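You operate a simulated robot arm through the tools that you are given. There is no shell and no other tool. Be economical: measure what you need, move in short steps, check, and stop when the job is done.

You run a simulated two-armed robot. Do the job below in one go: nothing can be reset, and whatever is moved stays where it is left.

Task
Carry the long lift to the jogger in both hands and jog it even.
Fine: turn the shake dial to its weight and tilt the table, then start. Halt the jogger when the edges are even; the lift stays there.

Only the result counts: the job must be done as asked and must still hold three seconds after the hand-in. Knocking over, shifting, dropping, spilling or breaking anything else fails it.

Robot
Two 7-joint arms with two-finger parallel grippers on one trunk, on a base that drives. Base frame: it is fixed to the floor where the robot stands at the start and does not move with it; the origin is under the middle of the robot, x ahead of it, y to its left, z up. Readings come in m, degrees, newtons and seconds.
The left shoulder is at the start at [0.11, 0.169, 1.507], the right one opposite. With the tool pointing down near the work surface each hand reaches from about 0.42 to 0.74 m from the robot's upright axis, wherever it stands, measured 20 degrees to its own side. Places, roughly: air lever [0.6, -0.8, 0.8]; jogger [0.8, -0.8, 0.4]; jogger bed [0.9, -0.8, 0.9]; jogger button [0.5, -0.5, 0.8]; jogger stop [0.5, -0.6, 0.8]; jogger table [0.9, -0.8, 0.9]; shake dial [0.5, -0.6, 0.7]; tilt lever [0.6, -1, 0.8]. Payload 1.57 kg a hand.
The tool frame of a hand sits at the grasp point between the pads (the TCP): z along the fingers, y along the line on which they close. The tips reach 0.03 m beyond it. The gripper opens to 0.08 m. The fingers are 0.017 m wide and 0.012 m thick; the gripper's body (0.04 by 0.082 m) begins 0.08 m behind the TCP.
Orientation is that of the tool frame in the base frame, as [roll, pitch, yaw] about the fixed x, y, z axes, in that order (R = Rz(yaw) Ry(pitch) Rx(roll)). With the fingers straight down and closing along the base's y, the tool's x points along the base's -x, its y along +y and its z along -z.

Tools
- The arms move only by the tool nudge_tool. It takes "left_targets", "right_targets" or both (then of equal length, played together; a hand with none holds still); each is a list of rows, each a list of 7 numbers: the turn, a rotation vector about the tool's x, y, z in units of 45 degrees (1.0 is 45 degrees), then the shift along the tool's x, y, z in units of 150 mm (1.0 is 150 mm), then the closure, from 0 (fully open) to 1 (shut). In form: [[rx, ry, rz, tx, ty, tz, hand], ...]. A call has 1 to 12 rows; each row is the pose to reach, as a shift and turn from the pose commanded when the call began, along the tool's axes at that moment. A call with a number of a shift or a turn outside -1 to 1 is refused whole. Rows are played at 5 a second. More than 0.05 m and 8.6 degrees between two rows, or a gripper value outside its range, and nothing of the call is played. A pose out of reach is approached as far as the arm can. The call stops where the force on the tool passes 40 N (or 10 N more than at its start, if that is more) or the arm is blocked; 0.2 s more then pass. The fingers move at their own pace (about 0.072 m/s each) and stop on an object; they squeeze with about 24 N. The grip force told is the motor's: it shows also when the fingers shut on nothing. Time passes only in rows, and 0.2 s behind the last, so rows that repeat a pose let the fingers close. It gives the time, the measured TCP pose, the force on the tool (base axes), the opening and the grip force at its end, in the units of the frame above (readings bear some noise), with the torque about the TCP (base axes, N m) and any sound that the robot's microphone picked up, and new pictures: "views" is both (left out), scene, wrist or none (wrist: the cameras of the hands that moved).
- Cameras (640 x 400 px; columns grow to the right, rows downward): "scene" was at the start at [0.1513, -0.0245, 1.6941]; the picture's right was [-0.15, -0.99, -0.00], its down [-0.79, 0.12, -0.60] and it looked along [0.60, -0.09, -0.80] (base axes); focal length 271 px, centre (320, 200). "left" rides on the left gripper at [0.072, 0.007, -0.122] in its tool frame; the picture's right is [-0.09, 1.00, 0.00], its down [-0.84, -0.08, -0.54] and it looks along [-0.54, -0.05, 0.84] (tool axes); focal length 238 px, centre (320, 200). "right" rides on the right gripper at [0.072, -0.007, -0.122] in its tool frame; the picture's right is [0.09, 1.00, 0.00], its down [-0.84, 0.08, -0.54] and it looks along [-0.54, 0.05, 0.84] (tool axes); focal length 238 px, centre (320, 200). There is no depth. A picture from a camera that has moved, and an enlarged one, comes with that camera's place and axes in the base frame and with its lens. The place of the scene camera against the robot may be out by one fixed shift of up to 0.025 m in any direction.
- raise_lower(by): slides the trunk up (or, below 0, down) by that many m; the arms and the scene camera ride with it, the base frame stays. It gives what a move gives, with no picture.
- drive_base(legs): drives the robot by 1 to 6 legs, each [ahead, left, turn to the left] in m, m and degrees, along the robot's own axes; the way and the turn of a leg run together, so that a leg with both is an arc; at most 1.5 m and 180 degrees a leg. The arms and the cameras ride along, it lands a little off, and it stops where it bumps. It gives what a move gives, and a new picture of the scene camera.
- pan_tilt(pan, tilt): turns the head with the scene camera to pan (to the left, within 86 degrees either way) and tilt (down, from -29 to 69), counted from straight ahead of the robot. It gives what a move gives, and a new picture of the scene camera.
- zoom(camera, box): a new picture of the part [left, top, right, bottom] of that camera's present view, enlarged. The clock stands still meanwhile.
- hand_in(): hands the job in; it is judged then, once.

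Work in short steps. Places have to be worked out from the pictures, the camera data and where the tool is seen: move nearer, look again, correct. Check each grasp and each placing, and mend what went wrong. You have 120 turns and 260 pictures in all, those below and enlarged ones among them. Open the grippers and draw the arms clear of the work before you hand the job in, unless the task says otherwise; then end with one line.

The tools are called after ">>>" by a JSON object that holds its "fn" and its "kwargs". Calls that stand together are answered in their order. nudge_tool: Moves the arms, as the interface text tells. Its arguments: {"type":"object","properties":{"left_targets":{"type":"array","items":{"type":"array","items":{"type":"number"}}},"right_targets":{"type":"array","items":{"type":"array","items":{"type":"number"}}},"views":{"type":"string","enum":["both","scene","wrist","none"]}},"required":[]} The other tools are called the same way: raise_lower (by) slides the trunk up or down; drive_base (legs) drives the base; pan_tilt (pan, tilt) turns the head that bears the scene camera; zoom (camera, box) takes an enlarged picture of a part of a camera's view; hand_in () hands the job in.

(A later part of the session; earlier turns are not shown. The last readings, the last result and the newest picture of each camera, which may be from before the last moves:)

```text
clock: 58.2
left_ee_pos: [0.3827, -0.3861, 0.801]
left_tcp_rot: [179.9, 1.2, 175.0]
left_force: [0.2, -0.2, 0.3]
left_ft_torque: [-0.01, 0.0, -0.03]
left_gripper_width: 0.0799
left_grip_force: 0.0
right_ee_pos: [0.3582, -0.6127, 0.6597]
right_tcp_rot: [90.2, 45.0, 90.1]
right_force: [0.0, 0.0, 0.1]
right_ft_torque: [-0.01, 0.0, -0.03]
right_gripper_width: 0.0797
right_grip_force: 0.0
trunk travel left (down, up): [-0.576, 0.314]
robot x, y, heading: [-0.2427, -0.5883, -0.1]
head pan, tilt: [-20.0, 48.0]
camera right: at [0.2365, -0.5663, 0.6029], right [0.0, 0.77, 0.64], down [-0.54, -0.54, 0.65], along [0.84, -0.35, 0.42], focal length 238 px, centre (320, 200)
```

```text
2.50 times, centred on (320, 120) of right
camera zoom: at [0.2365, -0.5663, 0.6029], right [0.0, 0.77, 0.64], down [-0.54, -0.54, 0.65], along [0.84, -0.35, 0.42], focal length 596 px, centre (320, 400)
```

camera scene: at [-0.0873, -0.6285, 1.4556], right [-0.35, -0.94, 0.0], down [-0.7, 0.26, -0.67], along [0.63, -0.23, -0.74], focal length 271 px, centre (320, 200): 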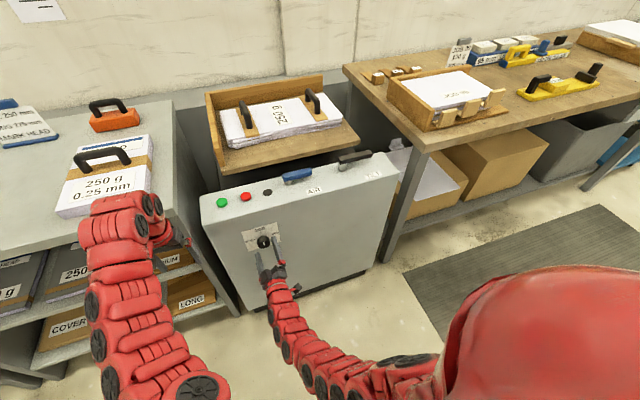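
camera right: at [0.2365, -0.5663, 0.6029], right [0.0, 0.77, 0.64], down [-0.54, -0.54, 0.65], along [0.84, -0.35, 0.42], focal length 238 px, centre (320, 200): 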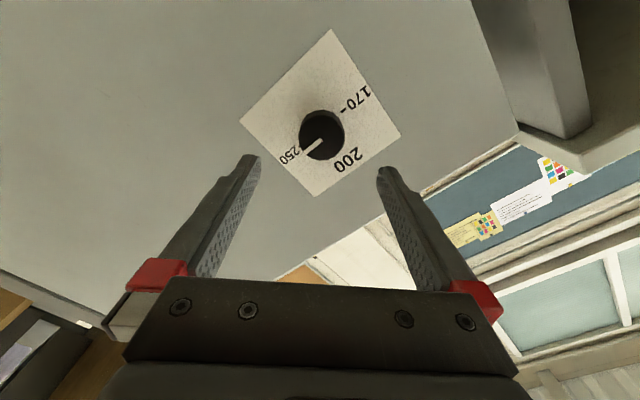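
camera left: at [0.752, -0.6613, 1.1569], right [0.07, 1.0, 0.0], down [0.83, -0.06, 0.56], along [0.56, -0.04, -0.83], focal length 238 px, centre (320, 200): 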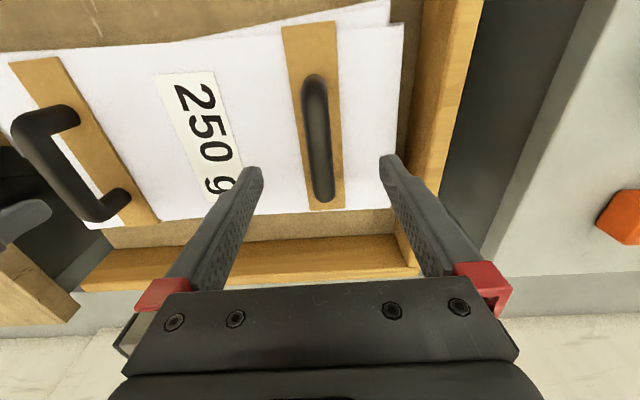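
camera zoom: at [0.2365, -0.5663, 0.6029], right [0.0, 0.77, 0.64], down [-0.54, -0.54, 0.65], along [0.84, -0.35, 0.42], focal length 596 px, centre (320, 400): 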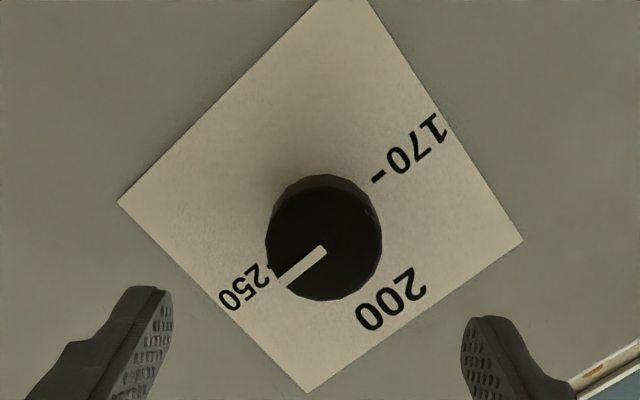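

The mark is at 250. Now I back off, raise the trunk and bring the right hand back to pointing down, then look at the levers.

>>> {"fn": "nudge_tool", "kwargs": {"right_targets": [[0, 0, -0.17, 0, 0, 0, 0], [0, 0, -0.34, 0, 0, 0, 0], [0, 0, -0.51, 0, 0, 0, 0], [0, 0, -0.68, 0, 0, 0, 0], [0, 0, -0.85, 0, 0, 0, 0], [0, 0, -1, 0, 0, 0, 0]], "views": "none"}}

>>> {"fn": "raise_lower", "kwargs": {"by": 0.25}}

>>> {"fn": "nudge_tool", "kwargs": {"right_targets": [[0, 0.17, 0, 0, 0, 0, 0], [0, 0.34, 0, 0, 0, 0, 0], [0, 0.51, 0, 0, 0, 0, 0], [0, 0.68, 0, 0, 0, 0, 0], [0, 0.85, 0, 0, 0, 0, 0], [0, 1, 0, 0, 0, 0, 0]], "views": "none"}}

>>> {"fn": "nudge_tool", "kwargs": {"right_targets": [[0, 0.17, 0, 0, 0, 0, 0.5], [0, 0.34, 0, 0, 0, 0, 1], [0, 0.51, 0, 0, 0, 0, 1], [0, 0.68, 0, 0, 0, 0, 1], [0, 0.85, 0, 0, 0, 0, 1], [0, 1, 0, 0, 0, 0, 1]], "views": "both"}}

```text
clock: 59.6
left_ee_pos: [0.3824, -0.387, 0.8008]
left_tcp_rot: [180.0, 1.2, 175.0]
left_force: [0.7, 0.1, 0.2]
left_ft_torque: [0.0, 0.0, -0.01]
left_gripper_width: 0.08
left_grip_force: 0.0
right_ee_pos: [0.357, -0.6124, 0.658]
right_tcp_rot: [-118.3, 89.9, -118.4]
right_force: [0.6, 0.0, 0.4]
right_ft_torque: [0.0, -0.02, 0.01]
right_gripper_width: 0.0799
right_grip_force: 0.1
trunk travel left (down, up): [-0.576, 0.314]
robot x, y, heading: [-0.2402, -0.5823, -0.5]
head pan, tilt: [-20.0, 48.0]
```

```text
clock: 62.2
left_ee_pos: [0.3841, -0.3867, 1.0499]
left_tcp_rot: [180.0, 1.2, 175.1]
left_force: [1.0, -0.5, 0.3]
left_ft_torque: [-0.01, 0.01, 0.01]
left_gripper_width: 0.08
left_grip_force: 0.2
right_ee_pos: [0.3573, -0.6129, 0.9076]
right_tcp_rot: [-157.6, 89.9, -157.7]
right_force: [-0.6, -0.1, 0.0]
right_ft_torque: [-0.04, -0.02, -0.03]
right_gripper_width: 0.0804
right_grip_force: 0.1
trunk travel left (down, up): [-0.826, 0.064]
robot x, y, heading: [-0.2438, -0.5844, -0.1]
head pan, tilt: [-20.0, 48.0]
```

```text
clock: 63.6
left_ee_pos: [0.3837, -0.3857, 1.0498]
left_tcp_rot: [179.9, 1.2, 174.9]
left_force: [0.0, -0.2, 0.0]
left_ft_torque: [-0.02, 0.02, -0.01]
left_gripper_width: 0.0801
left_grip_force: 0.2
right_ee_pos: [0.3576, -0.6136, 0.9062]
right_tcp_rot: [-180.0, 44.9, 179.8]
right_force: [-0.9, -0.7, 0.5]
right_ft_torque: [0.0, -0.04, 0.01]
right_gripper_width: 0.0801
right_grip_force: 0.0
trunk travel left (down, up): [-0.826, 0.064]
robot x, y, heading: [-0.2396, -0.5869, -0.3]
head pan, tilt: [-20.0, 48.0]
```

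```text
clock: 65.0
left_ee_pos: [0.3835, -0.3877, 1.0503]
left_tcp_rot: [179.9, 1.1, 175.1]
left_force: [0.7, -0.4, 1.0]
left_ft_torque: [-0.02, 0.0, -0.02]
left_gripper_width: 0.0801
left_grip_force: 0.1
right_ee_pos: [0.3582, -0.613, 0.9067]
right_tcp_rot: [-180.0, -0.3, 179.8]
right_force: [-0.1, 0.1, 0.2]
right_ft_torque: [-0.01, 0.0, 0.01]
right_gripper_width: 0.0
right_grip_force: 21.5
trunk travel left (down, up): [-0.826, 0.064]
robot x, y, heading: [-0.2411, -0.5852, -0.5]
head pan, tilt: [-20.0, 48.0]
camera scene: at [-0.088, -0.6291, 1.7057], right [-0.35, -0.94, 0.0], down [-0.7, 0.26, -0.67], along [0.63, -0.23, -0.74], focal length 271 px, centre (320, 200)
camera right: at [0.2876, -0.6199, 1.028], right [-0.09, 1.0, 0.0], down [0.84, 0.08, 0.54], along [0.54, 0.05, -0.84], focal length 238 px, centre (320, 200)
```

scene: 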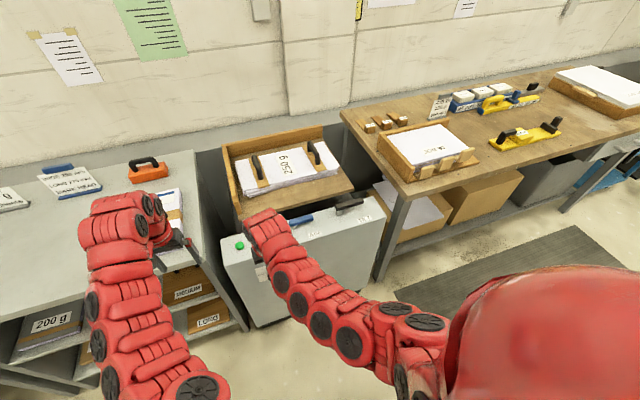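
right: 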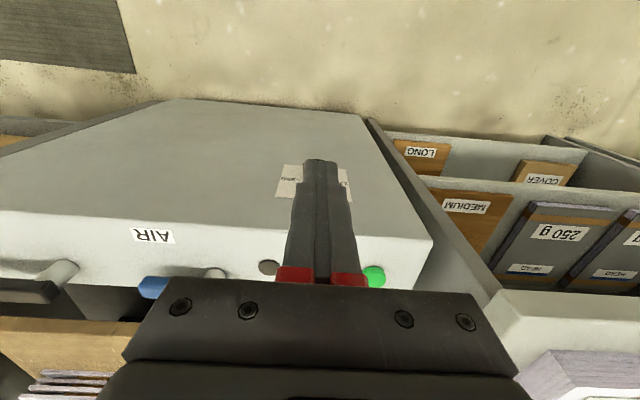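

I drive 0.38 m to the right so the right wrist camera sees the tilt lever.

>>> {"fn": "drive_base", "kwargs": {"legs": [[0, -0.37, 0]]}}

>>> {"fn": "zoom", "kwargs": {"camera": "right", "box": [0, 0, 640, 400]}}

>>> {"fn": "zoom", "kwargs": {"camera": "scene", "box": [120, 130, 340, 270]}}

```text
clock: 67.4
left_ee_pos: [0.3811, -0.7595, 1.0511]
left_tcp_rot: [180.0, 1.1, 175.1]
left_force: [0.4, 0.3, -0.5]
left_ft_torque: [-0.03, 0.02, 0.0]
left_gripper_width: 0.0801
left_grip_force: 0.1
right_ee_pos: [0.3554, -0.9851, 0.9074]
right_tcp_rot: [-179.9, -0.1, -179.9]
right_force: [0.5, 0.8, -0.4]
right_ft_torque: [0.01, -0.01, -0.02]
right_gripper_width: 0.0
right_grip_force: 21.5
trunk travel left (down, up): [-0.826, 0.064]
robot x, y, heading: [-0.2404, -0.9595, -0.4]
head pan, tilt: [-20.0, 48.0]
camera scene: at [-0.0903, -1.0022, 1.7058], right [-0.34, -0.94, 0.0], down [-0.7, 0.26, -0.67], along [0.63, -0.23, -0.74], focal length 271 px, centre (320, 200)
```

scene: 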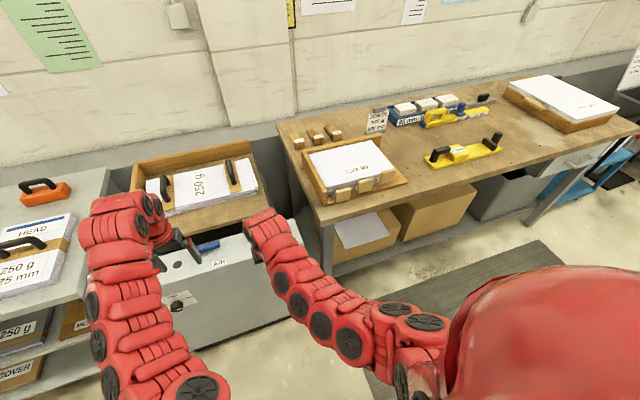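

```text
1.00 times, centred on (320, 200) of right (not enlarged: the box is as wide or as high as the picture)
camera zoom: at [0.2857, -0.9925, 1.0282], right [-0.09, 1.0, 0.0], down [0.84, 0.08, 0.54], along [0.54, 0.05, -0.84], focal length 238 px, centre (320, 200)
```

zoom: 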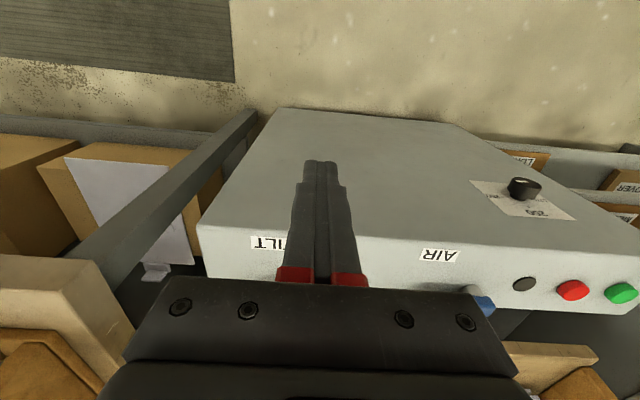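

```text
2.86 times, centred on (230, 200) of scene
camera zoom: at [-0.0903, -1.0022, 1.7058], right [-0.34, -0.94, 0.0], down [-0.7, 0.26, -0.67], along [0.63, -0.23, -0.74], focal length 773 px, centre (577, 200)
```

zoom: 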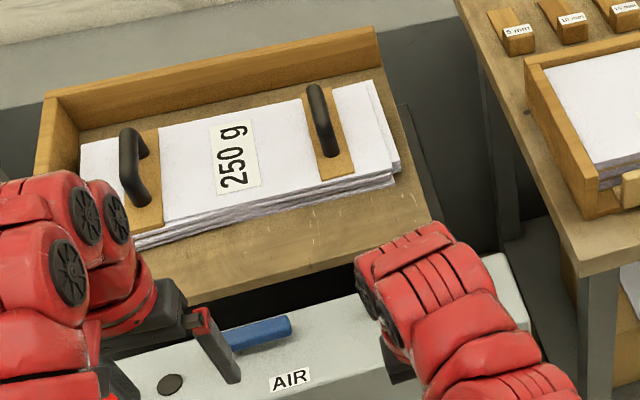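

The lever is a bar on a post under my gripper's blind area. I raise the hand a little and move it 15 cm forward for a close view.

>>> {"fn": "nudge_tool", "kwargs": {"right_targets": [[0, 0, 0, -0.05, 0, -0.3, 1], [0, 0, 0, -0.3, 0, -0.4, 1], [0, 0, 0, -0.6, 0, -0.4, 1], [0, 0, 0, -0.9, 0, -0.4, 1]], "views": "both"}}

```text
clock: 68.4
left_ee_pos: [0.3802, -0.761, 1.0514]
left_tcp_rot: [179.9, 1.2, 175.1]
left_force: [-0.1, 0.4, 1.4]
left_ft_torque: [-0.02, 0.0, 0.0]
left_gripper_width: 0.08
left_grip_force: 0.0
right_ee_pos: [0.445, -0.9874, 0.9683]
right_tcp_rot: [179.9, -0.2, 179.9]
right_force: [0.5, -0.6, 0.0]
right_ft_torque: [0.01, -0.01, 0.01]
right_gripper_width: 0.0002
right_grip_force: 21.1
right hand out of reach, approached as far as the arm can: row 4
trunk travel left (down, up): [-0.826, 0.064]
robot x, y, heading: [-0.245, -0.9635, -0.1]
head pan, tilt: [-20.0, 48.0]
camera scene: at [-0.0914, -1.0044, 1.7059], right [-0.34, -0.94, 0.0], down [-0.7, 0.26, -0.67], along [0.63, -0.23, -0.74], focal length 271 px, centre (320, 200)
camera right: at [0.374, -0.9947, 1.0893], right [-0.09, 1.0, 0.0], down [0.84, 0.08, 0.54], along [0.54, 0.05, -0.84], focal length 238 px, centre (320, 200)
```

scene: 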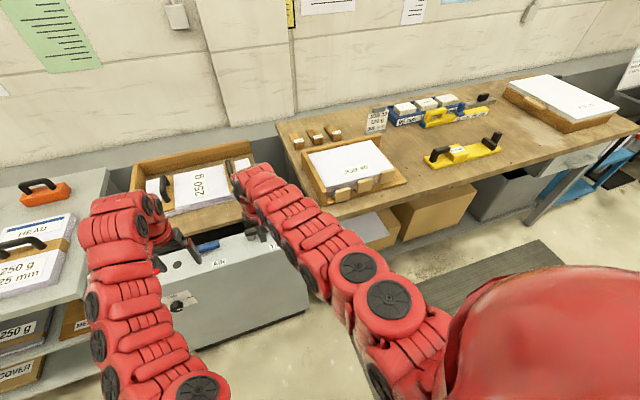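
right: 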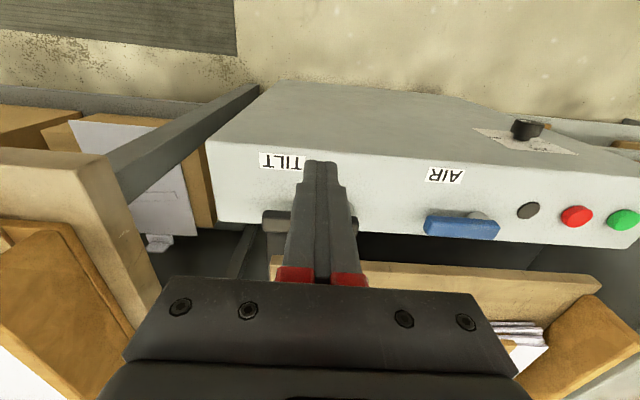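

The tilt bar runs y≈−1.05 to −0.96 at x≈0.57. I shift the hand right 8 cm and drive 8 cm forward to see its mount clearly.

>>> {"fn": "nudge_tool", "kwargs": {"right_targets": [[0, 0, 0, 0, -0.3, 0, 1], [0, 0, 0, 0, -0.6, 0, 1], [0, 0, 0, 0, -0.9, 0, 1]], "views": "none"}}

>>> {"fn": "zoom", "kwargs": {"camera": "right", "box": [300, 100, 640, 300]}}

>>> {"fn": "zoom", "kwargs": {"camera": "scene", "box": [160, 190, 330, 300]}}

```text
clock: 69.2
left_ee_pos: [0.3827, -0.7597, 1.0501]
left_tcp_rot: [179.9, 1.2, 175.2]
left_force: [0.1, -0.1, -0.5]
left_ft_torque: [0.04, -0.02, -0.01]
left_gripper_width: 0.0799
left_grip_force: 0.0
right_ee_pos: [0.4472, -1.1224, 0.9676]
right_tcp_rot: [-180.0, -0.3, -180.0]
right_force: [-0.5, -0.6, -0.6]
right_ft_torque: [0.01, 0.02, -0.01]
right_gripper_width: 0.0
right_grip_force: 21.0
trunk travel left (down, up): [-0.826, 0.064]
robot x, y, heading: [-0.2408, -0.9638, -0.0]
head pan, tilt: [-20.0, 48.0]
```

```text
1.88 times, centred on (470, 200) of right
camera zoom: at [0.3765, -1.1285, 1.0885], right [-0.09, 1.0, 0.0], down [0.84, 0.08, 0.54], along [0.54, 0.05, -0.84], focal length 449 px, centre (38, 200)
```

zoom: 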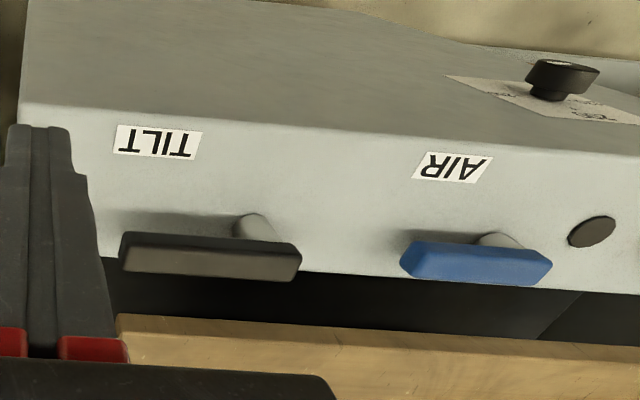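

```text
3.64 times, centred on (245, 245) of scene
camera zoom: at [-0.09, -1.0045, 1.7057], right [-0.34, -0.94, 0.0], down [-0.7, 0.26, -0.67], along [0.63, -0.23, -0.74], focal length 984 px, centre (593, 36)
```

zoom: 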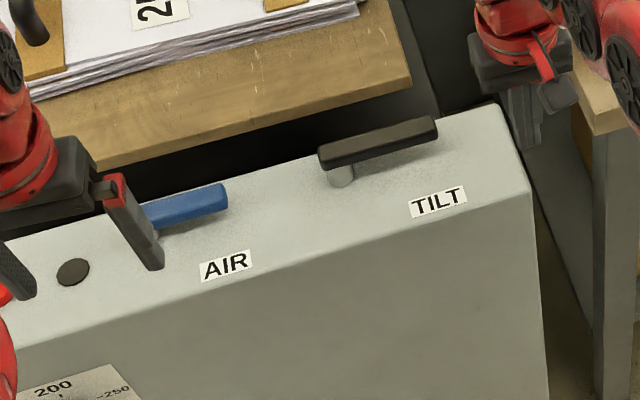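

Confirmed: vertical post at (0.56, −0.95), bar out to y −1.05, top z≈0.845. It can only swing toward me sensibly. I drive closer so the closed fingertips can go behind its free end.

>>> {"fn": "drive_base", "kwargs": {"legs": [[0.17, 0.1, 0]]}}

>>> {"fn": "zoom", "kwargs": {"camera": "right", "box": [0, 0, 640, 400]}}

```text
clock: 70.7
left_ee_pos: [0.5495, -0.6614, 1.0507]
left_tcp_rot: [180.0, 1.2, 175.1]
left_force: [-0.5, -0.2, -0.4]
left_ft_torque: [-0.01, 0.01, 0.04]
left_gripper_width: 0.0798
left_grip_force: 0.0
right_ee_pos: [0.6134, -1.0214, 0.9694]
right_tcp_rot: [179.9, -0.1, 180.0]
right_force: [-0.6, 0.0, 0.0]
right_ft_torque: [0.01, -0.01, 0.01]
right_gripper_width: 0.0
right_grip_force: 21.5
trunk travel left (down, up): [-0.826, 0.064]
robot x, y, heading: [-0.074, -0.8636, -0.2]
head pan, tilt: [-20.0, 48.0]
camera scene: at [0.0762, -0.9044, 1.706], right [-0.34, -0.94, 0.0], down [-0.7, 0.26, -0.67], along [0.63, -0.23, -0.74], focal length 271 px, centre (320, 200)
```

scene: 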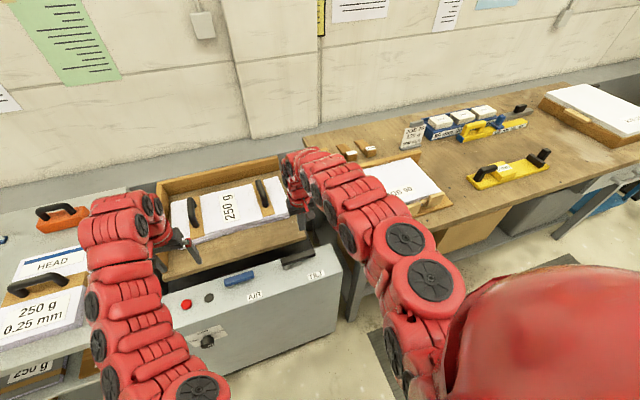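

```text
1.00 times, centred on (320, 200) of right (not enlarged: the box is as wide or as high as the picture)
camera zoom: at [0.5436, -1.0288, 1.0894], right [-0.09, 1.0, 0.0], down [0.84, 0.08, 0.54], along [0.54, 0.05, -0.84], focal length 238 px, centre (320, 200)
```

zoom: 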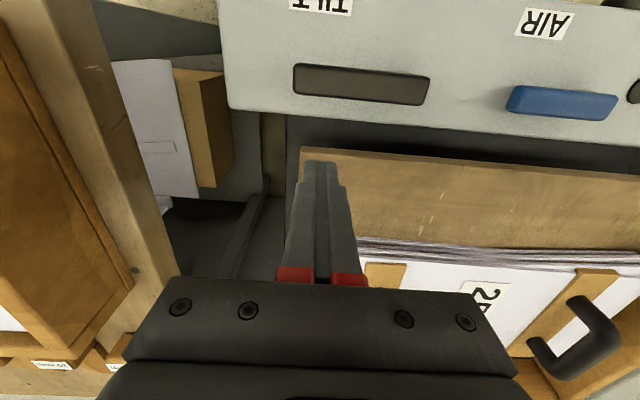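

The gap between the bar (x 0.559–0.583) and table edge (0.631) is clear. I lower the closed fingers into it at (0.606, −1.025).

>>> {"fn": "nudge_tool", "kwargs": {"right_targets": [[0, 0, 0, 0.05, -0.03, 0.2, 1], [0, 0, 0, 0.05, -0.03, 0.4, 1], [0, 0, 0, 0.05, -0.03, 0.6, 1], [0, 0, 0, 0.05, -0.03, 0.79, 1]], "views": "wrist"}}

```text
clock: 71.7
left_ee_pos: [0.5489, -0.6623, 1.0501]
left_tcp_rot: [180.0, 1.2, 175.0]
left_force: [0.1, 0.5, 0.1]
left_ft_torque: [0.01, 0.03, 0.01]
left_gripper_width: 0.0799
left_grip_force: 0.0
right_ee_pos: [0.5991, -1.0267, 0.8822]
right_tcp_rot: [179.9, 0.0, -180.0]
right_force: [-0.3, -0.2, 0.1]
right_ft_torque: [0.0, 0.01, 0.02]
right_gripper_width: 0.0
right_grip_force: 21.7
right hand out of reach, approached as far as the arm can: row 3, 4
trunk travel left (down, up): [-0.826, 0.064]
robot x, y, heading: [-0.076, -0.8643, -0.1]
head pan, tilt: [-20.0, 48.0]
camera right: at [0.5288, -1.034, 1.0033], right [-0.09, 1.0, 0.0], down [0.84, 0.08, 0.54], along [0.54, 0.05, -0.84], focal length 238 px, centre (320, 200)
```

right: 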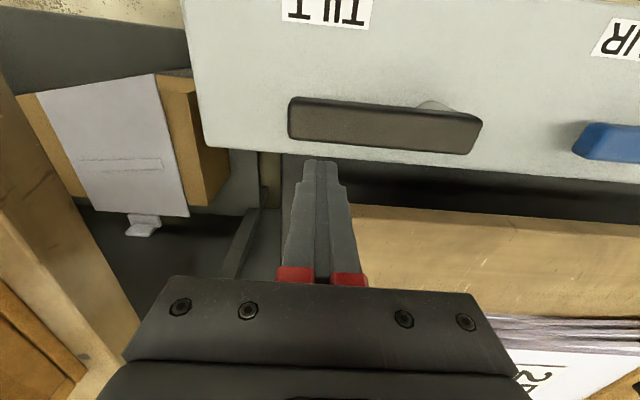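

Arm reach bottoms at z 0.882; the trunk can give the rest. I lower it 3 cm.

>>> {"fn": "raise_lower", "kwargs": {"by": -0.03}}

>>> {"fn": "zoom", "kwargs": {"camera": "right", "box": [200, 60, 500, 248]}}

```text
clock: 72.5
left_ee_pos: [0.5496, -0.6609, 1.021]
left_tcp_rot: [-179.9, 1.2, 175.1]
left_force: [-0.6, 0.9, -0.1]
left_ft_torque: [0.01, 0.0, -0.02]
left_gripper_width: 0.0802
left_grip_force: 0.1
right_ee_pos: [0.6001, -1.0255, 0.8535]
right_tcp_rot: [180.0, -0.1, -180.0]
right_force: [0.4, 0.3, 0.0]
right_ft_torque: [0.01, 0.02, -0.01]
right_gripper_width: 0.0
right_grip_force: 21.3
trunk travel left (down, up): [-0.796, 0.094]
robot x, y, heading: [-0.0718, -0.8627, -0.3]
head pan, tilt: [-20.0, 48.0]
```

```text
2.13 times, centred on (350, 154) of right
camera zoom: at [0.5288, -1.0329, 0.9734], right [-0.09, 1.0, 0.0], down [0.84, 0.08, 0.54], along [0.54, 0.05, -0.84], focal length 507 px, centre (256, 298)
```

zoom: 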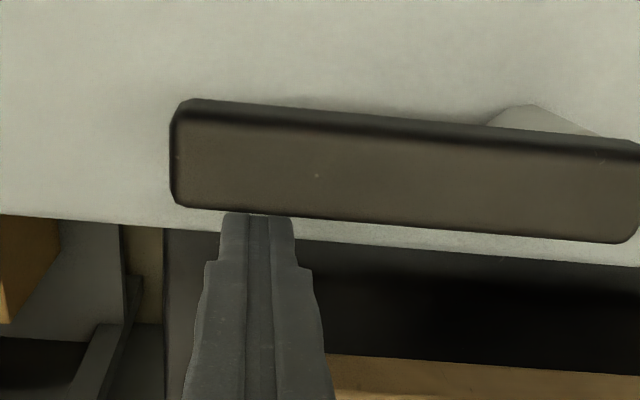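

Fingertips are right behind the bar. I pull along the swing arc toward me, first 45°.

>>> {"fn": "nudge_tool", "kwargs": {"right_targets": [[0, 0, 0, 0.1, 0, 0, 1], [0, 0, 0, 0.2, -0.01, 0, 1], [0, 0, 0, 0.3, -0.01, 0, 1], [0, 0, 0, 0.4, 0.02, 0, 1], [0, 0, 0, 0.5, 0.057, 0, 1]], "views": "both"}}

```text
clock: 73.7
left_ee_pos: [0.5498, -0.6615, 1.0199]
left_tcp_rot: [179.9, 1.3, 175.0]
left_force: [-0.2, 0.9, 0.2]
left_ft_torque: [0.03, -0.02, -0.01]
left_gripper_width: 0.0801
left_grip_force: 0.0
right_ee_pos: [0.522, -1.0178, 0.8517]
right_tcp_rot: [180.0, -0.3, -180.0]
right_force: [-0.1, 0.0, 0.7]
right_ft_torque: [-0.01, 0.04, 0.02]
right_gripper_width: 0.0003
right_grip_force: 20.8
trunk travel left (down, up): [-0.796, 0.094]
robot x, y, heading: [-0.0755, -0.8643, -0.2]
head pan, tilt: [-20.0, 48.0]
camera scene: at [0.0769, -0.9035, 1.6759], right [-0.34, -0.94, 0.0], down [-0.7, 0.26, -0.67], along [0.63, -0.23, -0.74], focal length 271 px, centre (320, 200)
camera right: at [0.4521, -1.0254, 0.9732], right [-0.09, 1.0, 0.0], down [0.84, 0.08, 0.54], along [0.53, 0.05, -0.84], focal length 238 px, centre (320, 200)
```

scene: 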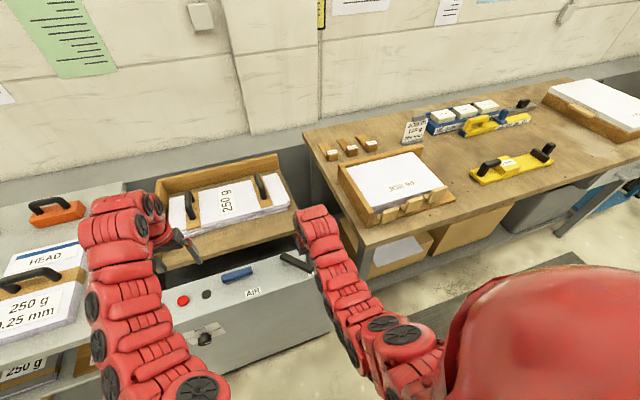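
right: 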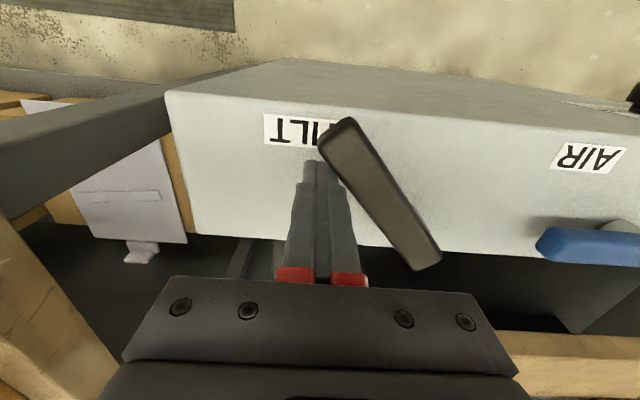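

The lever swings freely toward me. I continue to about 90°.

>>> {"fn": "nudge_tool", "kwargs": {"right_targets": [[0, 0, 0, 0.08, 0.06, 0, 1], [0, 0, 0, 0.153, 0.14, 0, 1], [0, 0, 0, 0.2, 0.23, 0, 1], [0, 0, 0, 0.24, 0.33, 0, 1]], "views": "both"}}

```text
clock: 74.7
left_ee_pos: [0.5515, -0.6678, 1.0208]
left_tcp_rot: [179.7, 1.1, 174.9]
left_force: [-0.7, 0.0, -0.2]
left_ft_torque: [0.05, 0.0, -0.02]
left_gripper_width: 0.0799
left_grip_force: 0.0
right_ee_pos: [0.4898, -0.9796, 0.8528]
right_tcp_rot: [-179.8, 0.2, 179.4]
right_force: [18.5, -31.6, 3.6]
right_ft_torque: [-0.22, -0.09, 0.07]
right_gripper_width: 0.0003
right_grip_force: 21.4
trunk travel left (down, up): [-0.796, 0.094]
robot x, y, heading: [-0.0739, -0.8639, -0.3]
head pan, tilt: [-20.0, 48.0]
camera scene: at [0.0803, -0.9126, 1.6756], right [-0.35, -0.94, 0.0], down [-0.7, 0.26, -0.67], along [0.63, -0.23, -0.75], focal length 271 px, centre (320, 200)
camera right: at [0.4203, -0.9848, 0.9723], right [-0.08, 1.0, 0.0], down [0.84, 0.07, 0.54], along [0.54, 0.04, -0.84], focal length 238 px, centre (320, 200)
```

scene: 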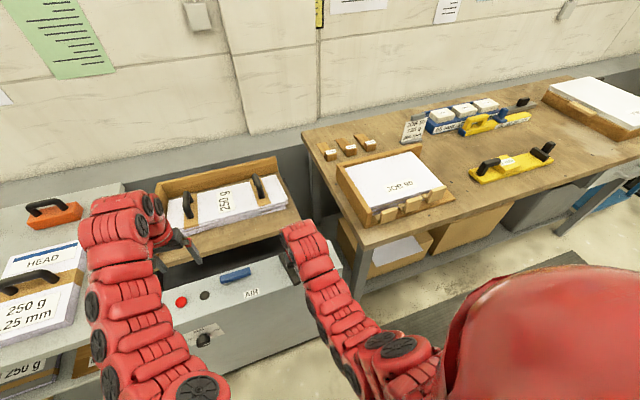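
right: 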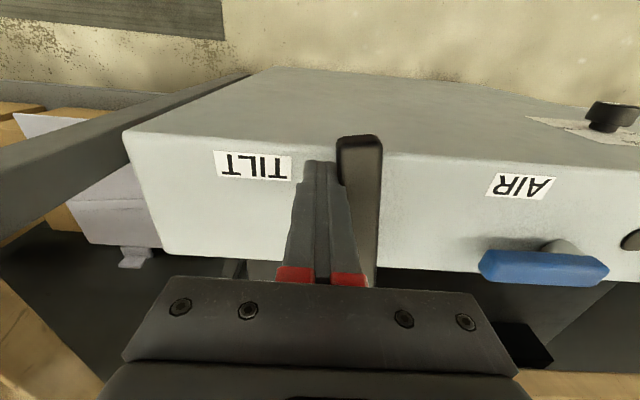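

The lever hit its end stop (force ~37 N). I move the finger off it and raise, then check whether the table tilted.

>>> {"fn": "nudge_tool", "kwargs": {"right_targets": [[0, 0, 0, 0, -0.2, 0, 1], [0, 0, 0, 0, -0.3, -0.2, 1], [0, 0, 0, 0, -0.3, -0.5, 1], [0, 0, 0, 0, -0.3, -0.8, 1]], "views": "wrist"}}

>>> {"fn": "zoom", "kwargs": {"camera": "scene", "box": [100, 140, 340, 340]}}

```text
clock: 75.7
left_ee_pos: [0.5486, -0.6609, 1.0203]
left_tcp_rot: [179.9, 1.2, 175.1]
left_force: [0.4, -0.5, 0.0]
left_ft_torque: [0.0, 0.02, 0.01]
left_gripper_width: 0.0801
left_grip_force: 0.1
right_ee_pos: [0.487, -1.0141, 0.9721]
right_tcp_rot: [179.9, -0.2, -179.8]
right_force: [0.0, -1.2, 0.3]
right_ft_torque: [0.0, -0.01, 0.0]
right_gripper_width: 0.0
right_grip_force: 21.2
trunk travel left (down, up): [-0.796, 0.094]
robot x, y, heading: [-0.0772, -0.8609, -0.2]
head pan, tilt: [-20.0, 48.0]
camera right: at [0.4168, -1.0206, 1.0924], right [-0.09, 1.0, 0.0], down [0.84, 0.08, 0.54], along [0.54, 0.05, -0.84], focal length 238 px, centre (320, 200)
```

right: 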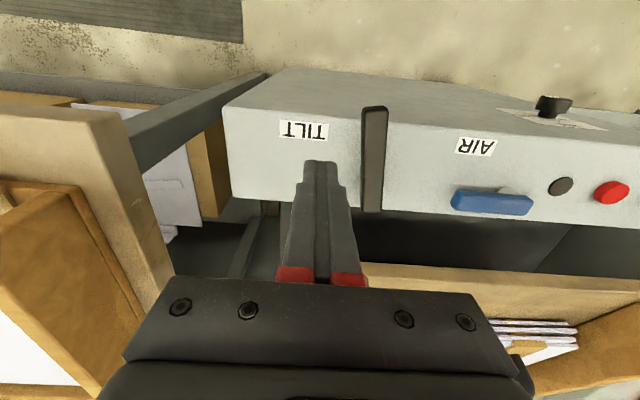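

```text
2.00 times, centred on (220, 240) of scene
camera zoom: at [0.0765, -0.9038, 1.6759], right [-0.34, -0.94, 0.0], down [-0.7, 0.26, -0.67], along [0.63, -0.23, -0.74], focal length 541 px, centre (520, 120)
```

zoom: 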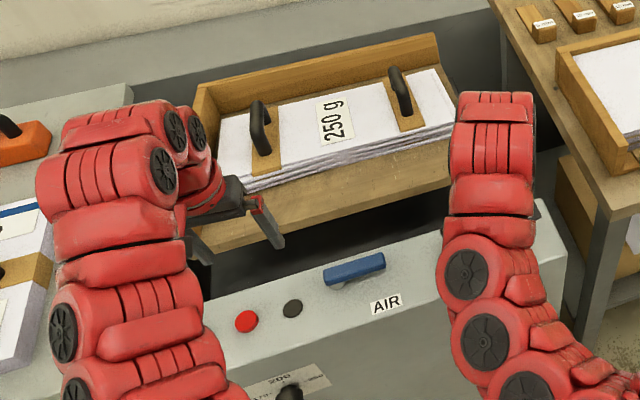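

The tilt lever is over and the table has tipped to its back-left corner. Now I drive 0.11 m left so the left hand can press the buttons, with its fingers closed.

>>> {"fn": "drive_base", "kwargs": {"legs": [[0, 0.11, 0]]}}

>>> {"fn": "nudge_tool", "kwargs": {"left_targets": [[0, 0, 0, 0, 0, 0, 0.5], [0, 0, 0, 0, 0, 0, 1], [0, 0, 0, 0, 0, 0, 1], [0, 0, 0, 0, 0, 0, 1]], "views": "wrist"}}

>>> {"fn": "pan_tilt", "kwargs": {"pan": 0, "tilt": 45}}

```text
clock: 76.9
left_ee_pos: [0.5484, -0.5492, 1.02]
left_tcp_rot: [179.9, 1.2, 175.1]
left_force: [-0.7, 0.4, 0.0]
left_ft_torque: [0.0, 0.01, -0.01]
left_gripper_width: 0.0798
left_grip_force: 0.1
right_ee_pos: [0.488, -0.9022, 0.9712]
right_tcp_rot: [180.0, 0.0, 179.9]
right_force: [0.5, 0.3, 0.3]
right_ft_torque: [-0.02, 0.01, 0.01]
right_gripper_width: 0.0
right_grip_force: 21.2
trunk travel left (down, up): [-0.796, 0.094]
robot x, y, heading: [-0.0748, -0.7492, -0.0]
head pan, tilt: [-20.0, 48.0]
camera scene: at [0.0777, -0.7923, 1.6758], right [-0.34, -0.94, 0.0], down [-0.7, 0.26, -0.67], along [0.63, -0.23, -0.74], focal length 271 px, centre (320, 200)
```

scene: 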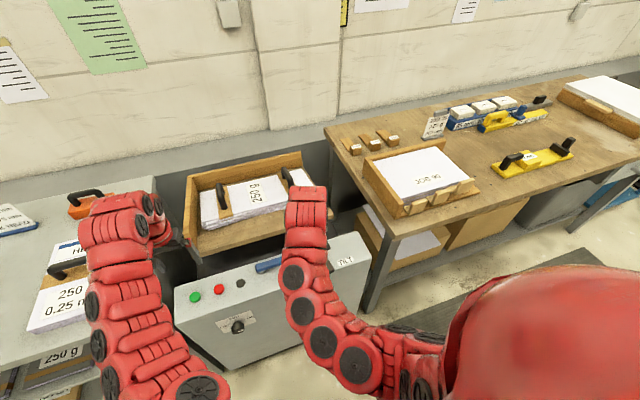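

```text
clock: 77.9
left_ee_pos: [0.5502, -0.5483, 1.0201]
left_tcp_rot: [179.9, 1.2, 175.1]
left_force: [0.7, 0.4, 0.1]
left_ft_torque: [0.0, 0.02, 0.0]
left_gripper_width: 0.0001
left_grip_force: 21.5
right_ee_pos: [0.4876, -0.9026, 0.9707]
right_tcp_rot: [179.9, -0.2, -179.9]
right_force: [0.1, 0.0, -0.6]
right_ft_torque: [-0.02, 0.0, -0.03]
right_gripper_width: 0.0
right_grip_force: 21.4
trunk travel left (down, up): [-0.796, 0.094]
robot x, y, heading: [-0.0732, -0.7478, -0.3]
head pan, tilt: [-20.0, 48.0]
camera left: at [0.4766, -0.535, 1.1411], right [0.18, 0.98, 0.0], down [0.82, -0.15, 0.56], along [0.55, -0.1, -0.83], focal length 238 px, centre (320, 200)
```

left: 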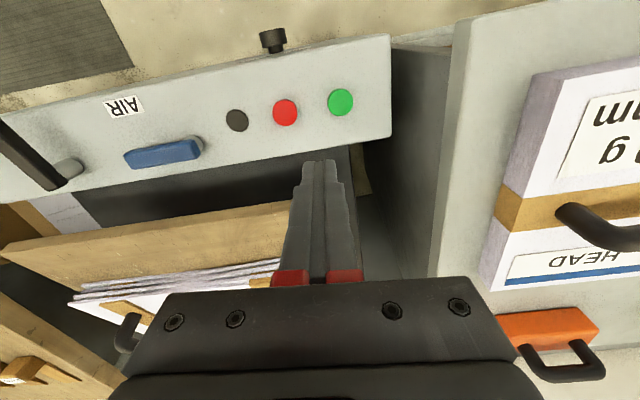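

```text
clock: 78.7
left_ee_pos: [0.5501, -0.5489, 1.0194]
left_tcp_rot: [-180.0, 1.2, 175.2]
left_force: [-0.4, -0.3, -0.2]
left_ft_torque: [0.01, 0.01, 0.02]
left_gripper_width: 0.0
left_grip_force: 21.0
right_ee_pos: [0.489, -0.9006, 0.9701]
right_tcp_rot: [179.9, -0.1, 179.9]
right_force: [-0.6, 0.1, -0.2]
right_ft_torque: [-0.01, -0.02, 0.0]
right_gripper_width: 0.0
right_grip_force: 21.1
trunk travel left (down, up): [-0.796, 0.094]
robot x, y, heading: [-0.0781, -0.7497, 0.1]
head pan, tilt: [0.0, 45.0]
camera scene: at [0.085, -0.7645, 1.68], right [0.0, -1.0, 0.0], down [-0.71, 0.0, -0.71], along [0.71, 0.0, -0.71], focal length 271 px, centre (320, 200)
```

scene: 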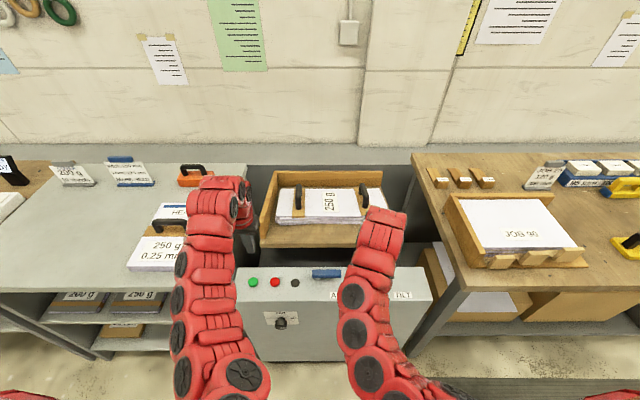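

Good view. Green is at (0.548, −0.52), red at (0.547, −0.595). I bring the left fingertips just above the green button.

>>> {"fn": "nudge_tool", "kwargs": {"left_targets": [[0, 0, 0, 0.03, 0.193, 0.2, 1], [0, 0, 0, 0.03, 0.193, 0.5, 1], [0, 0, 0, 0.03, 0.193, 0.8, 1], [0, 0, 0, 0.03, 0.193, 1, 1]], "views": "wrist"}}

```text
clock: 79.7
left_ee_pos: [0.5494, -0.5206, 0.869]
left_tcp_rot: [-179.9, 1.1, 175.1]
left_force: [0.6, -0.4, 0.1]
left_ft_torque: [0.01, -0.02, 0.02]
left_gripper_width: 0.0
left_grip_force: 21.4
right_ee_pos: [0.4899, -0.901, 0.9699]
right_tcp_rot: [-179.9, -0.2, -180.0]
right_force: [0.5, -0.2, 0.2]
right_ft_torque: [0.03, 0.0, -0.03]
right_gripper_width: 0.0001
right_grip_force: 21.4
trunk travel left (down, up): [-0.796, 0.094]
robot x, y, heading: [-0.075, -0.7465, 0.0]
head pan, tilt: [0.0, 45.0]
camera left: at [0.4777, -0.5055, 0.9894], right [0.18, 0.98, 0.0], down [0.82, -0.15, 0.56], along [0.55, -0.1, -0.83], focal length 238 px, centre (320, 200)
```

left: 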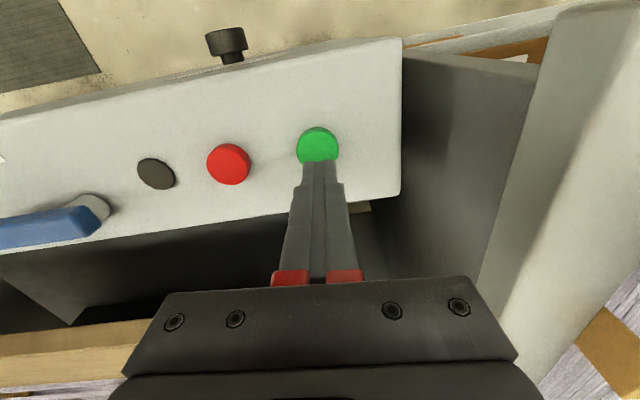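

Aligned over green. I take a baseline zoom of the lift's edges, then press the button in small steps and come off.

>>> {"fn": "zoom", "kwargs": {"camera": "scene", "box": [240, 160, 420, 272]}}

>>> {"fn": "nudge_tool", "kwargs": {"left_targets": [[0, 0, 0, 0.02, 0.01, 0.1, 1], [0, 0, 0, 0.02, 0.01, 0.15, 1], [0, 0, 0, 0.02, 0.01, 0.19, 1], [0, 0, 0, 0.02, 0.01, 0.22, 1]], "views": "scene"}}

```text
3.56 times, centred on (330, 216) of scene
camera zoom: at [0.0855, -0.764, 1.68], right [0.0, -1.0, 0.0], down [-0.71, 0.0, -0.71], along [0.71, 0.0, -0.71], focal length 962 px, centre (284, 143)
```

zoom: 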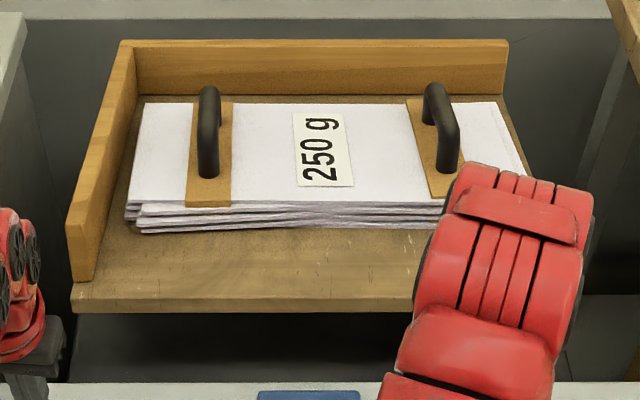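

```text
clock: 80.7
left_ee_pos: [0.5474, -0.518, 0.8366]
left_tcp_rot: [179.8, 1.3, 175.1]
left_force: [1.3, 0.6, 6.8]
left_ft_torque: [0.05, 0.02, 0.02]
left_gripper_width: 0.0
left_grip_force: 21.5
right_ee_pos: [0.4868, -0.9018, 0.971]
right_tcp_rot: [-180.0, 0.0, 180.0]
right_force: [-0.2, -0.4, -0.5]
right_ft_torque: [0.04, 0.0, 0.0]
right_gripper_width: 0.0
right_grip_force: 21.1
trunk travel left (down, up): [-0.796, 0.094]
robot x, y, heading: [-0.0746, -0.7487, -0.2]
head pan, tilt: [0.0, 45.0]
heard: click
camera scene: at [0.0835, -0.7652, 1.6803], right [0.0, -1.0, 0.0], down [-0.71, 0.0, -0.71], along [0.71, 0.0, -0.71], focal length 271 px, centre (320, 200)
```

scene: 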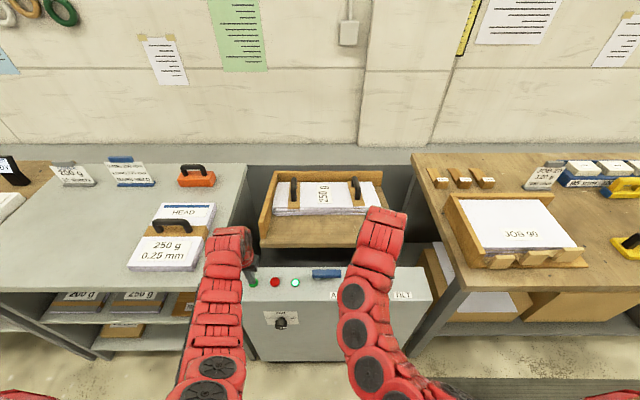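

A click, and the lamp is lit: it's jogging. I move to hover over red and check the edges.

>>> {"fn": "nudge_tool", "kwargs": {"left_targets": [[0, 0, 0, 0, 0, -0.2, 1], [0, 0, 0, 0.02, -0.25, -0.2, 1], [0, 0, 0, 0.045, -0.5, -0.15, 1]], "views": "wrist"}}

>>> {"fn": "zoom", "kwargs": {"camera": "scene", "box": [240, 160, 420, 272]}}

```text
clock: 81.5
left_ee_pos: [0.5348, -0.5918, 0.8591]
left_tcp_rot: [179.9, 1.2, 175.1]
left_force: [0.0, -0.6, -0.2]
left_ft_torque: [0.01, -0.03, 0.0]
left_gripper_width: 0.0
left_grip_force: 21.6
right_ee_pos: [0.4888, -0.9023, 0.9709]
right_tcp_rot: [-180.0, -0.2, -180.0]
right_force: [0.7, 0.7, 0.0]
right_ft_torque: [-0.02, -0.01, 0.0]
right_gripper_width: 0.0001
right_grip_force: 21.3
trunk travel left (down, up): [-0.796, 0.094]
robot x, y, heading: [-0.0692, -0.7493, -0.2]
head pan, tilt: [0.0, 45.0]
camera left: at [0.4614, -0.5783, 0.9802], right [0.18, 0.98, 0.0], down [0.82, -0.15, 0.56], along [0.55, -0.1, -0.83], focal length 238 px, centre (320, 200)
```

left: 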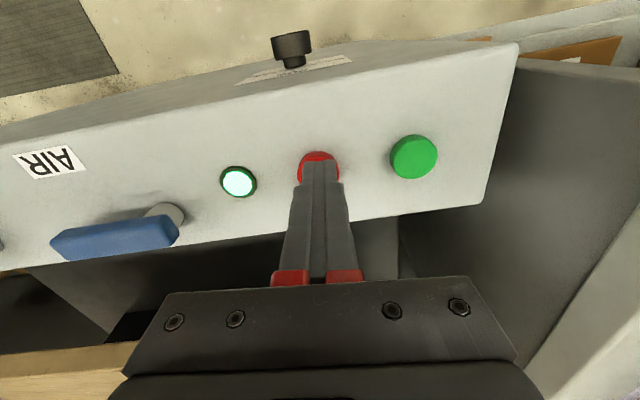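

```text
3.56 times, centred on (330, 216) of scene
camera zoom: at [0.0853, -0.7652, 1.68], right [0.0, -1.0, 0.0], down [-0.71, 0.0, -0.71], along [0.71, 0.0, -0.71], focal length 962 px, centre (284, 143)
```

zoom: 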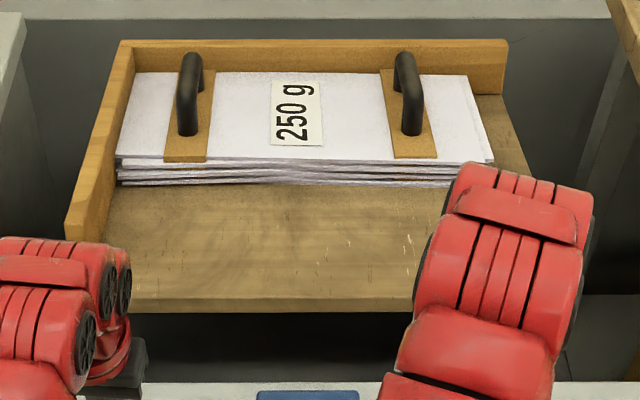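

The lift has slid into the corner; sheets are still slightly staggered. I correct the hover position and wait, watching.

>>> {"fn": "nudge_tool", "kwargs": {"left_targets": [[0, 0, 0, -0.06, -0.01, 0, 1], [0, 0, 0, -0.06, -0.01, 0, 1], [0, 0, 0, -0.06, -0.01, 0, 1], [0, 0, 0, -0.06, -0.01, 0, 1], [0, 0, 0, -0.06, -0.01, 0, 1]], "views": "none"}}

>>> {"fn": "zoom", "kwargs": {"camera": "scene", "box": [240, 160, 420, 272]}}

```text
clock: 82.7
left_ee_pos: [0.542, -0.5936, 0.8587]
left_tcp_rot: [180.0, 1.2, 175.0]
left_force: [-0.1, 0.4, 1.4]
left_ft_torque: [0.02, 0.0, -0.03]
left_gripper_width: 0.0001
left_grip_force: 21.9
right_ee_pos: [0.4881, -0.901, 0.9713]
right_tcp_rot: [-180.0, 0.0, 180.0]
right_force: [-0.5, -0.2, 0.0]
right_ft_torque: [-0.02, 0.01, -0.01]
right_gripper_width: 0.0
right_grip_force: 21.0
trunk travel left (down, up): [-0.796, 0.094]
robot x, y, heading: [-0.0746, -0.7451, -0.1]
head pan, tilt: [0.0, 45.0]
```

```text
3.56 times, centred on (330, 216) of scene
camera zoom: at [0.0848, -0.7643, 1.68], right [0.0, -1.0, 0.0], down [-0.71, 0.0, -0.71], along [0.71, 0.0, -0.71], focal length 962 px, centre (284, 143)
```

zoom: 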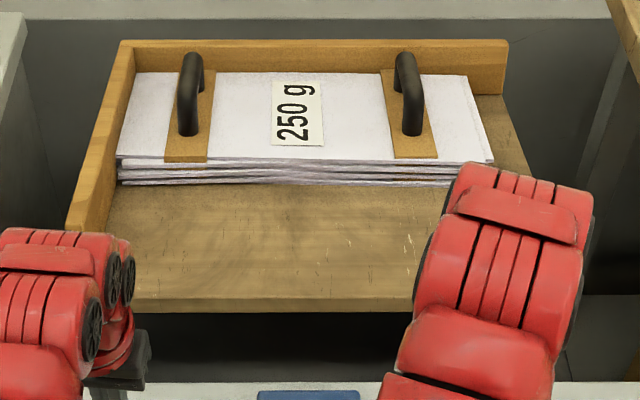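

Progressing slowly; I wait about two seconds more and look again at higher zoom.

>>> {"fn": "nudge_tool", "kwargs": {"left_targets": [[0, 0, 0, 0, 0, 0, 1], [0, 0, 0, 0, 0, 0, 1], [0, 0, 0, 0, 0, 0, 1], [0, 0, 0, 0, 0, 0, 1], [0, 0, 0, 0, 0, 0, 1], [0, 0, 0, 0, 0, 0, 1], [0, 0, 0, 0, 0, 0, 1], [0, 0, 0, 0, 0, 0, 1]], "views": "none"}}

>>> {"fn": "zoom", "kwargs": {"camera": "scene", "box": [260, 170, 390, 225]}}

```text
clock: 84.5
left_ee_pos: [0.544, -0.5939, 0.8589]
left_tcp_rot: [180.0, 1.2, 175.1]
left_force: [0.6, -0.5, 1.0]
left_ft_torque: [0.02, -0.02, -0.02]
left_gripper_width: 0.0001
left_grip_force: 21.2
right_ee_pos: [0.4895, -0.9015, 0.9706]
right_tcp_rot: [180.0, -0.1, 180.0]
right_force: [0.3, -0.6, -1.0]
right_ft_torque: [-0.02, -0.02, 0.04]
right_gripper_width: 0.0
right_grip_force: 21.2
trunk travel left (down, up): [-0.796, 0.094]
robot x, y, heading: [-0.0753, -0.747, -0.0]
head pan, tilt: [0.0, 45.0]
```

```text
4.92 times, centred on (325, 198) of scene
camera zoom: at [0.085, -0.7645, 1.68], right [0.0, -1.0, 0.0], down [-0.71, 0.0, -0.71], along [0.71, 0.0, -0.71], focal length 1332 px, centre (295, 212)
```

zoom: 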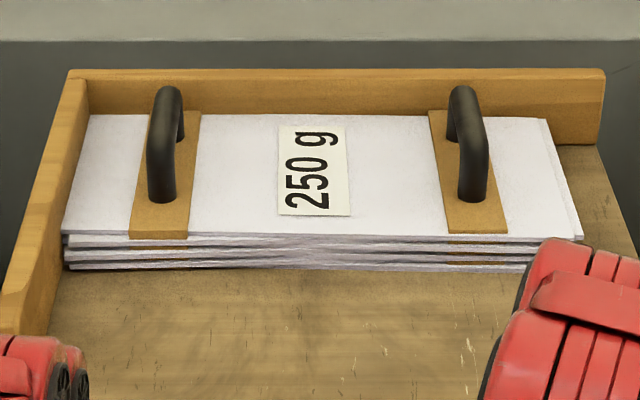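

Still a bit fanned. Wait further.

>>> {"fn": "nudge_tool", "kwargs": {"left_targets": [[0, 0, 0, 0, 0, 0, 1], [0, 0, 0, 0, 0, 0, 1], [0, 0, 0, 0, 0, 0, 1], [0, 0, 0, 0, 0, 0, 1], [0, 0, 0, 0, 0, 0, 1], [0, 0, 0, 0, 0, 0, 1], [0, 0, 0, 0, 0, 0, 1], [0, 0, 0, 0, 0, 0, 1], [0, 0, 0, 0, 0, 0, 1], [0, 0, 0, 0, 0, 0, 1]], "views": "none"}}

>>> {"fn": "zoom", "kwargs": {"camera": "scene", "box": [260, 170, 390, 225]}}

```text
clock: 86.7
left_ee_pos: [0.5426, -0.5931, 0.8597]
left_tcp_rot: [179.9, 1.2, 175.1]
left_force: [-0.4, -0.7, -0.1]
left_ft_torque: [-0.04, 0.0, 0.0]
left_gripper_width: 0.0001
left_grip_force: 21.0
right_ee_pos: [0.4889, -0.9023, 0.9713]
right_tcp_rot: [-180.0, -0.1, -179.9]
right_force: [-0.1, -0.1, 0.1]
right_ft_torque: [0.05, -0.04, -0.02]
right_gripper_width: 0.0
right_grip_force: 21.6
trunk travel left (down, up): [-0.796, 0.094]
robot x, y, heading: [-0.0772, -0.7505, -0.0]
head pan, tilt: [0.0, 45.0]
```

```text
4.92 times, centred on (325, 198) of scene
camera zoom: at [0.085, -0.7644, 1.68], right [0.0, -1.0, 0.0], down [-0.71, 0.0, -0.71], along [0.71, 0.0, -0.71], focal length 1332 px, centre (295, 212)
```

zoom: 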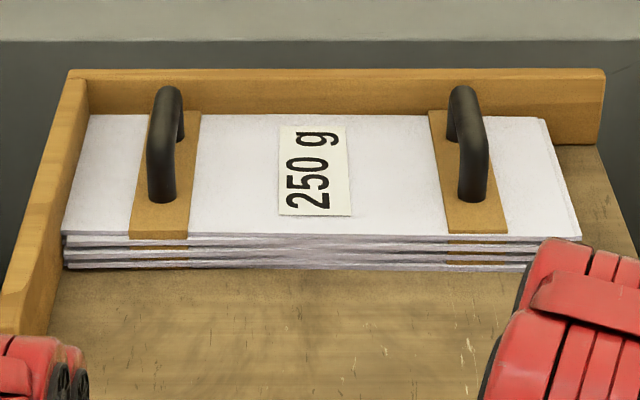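

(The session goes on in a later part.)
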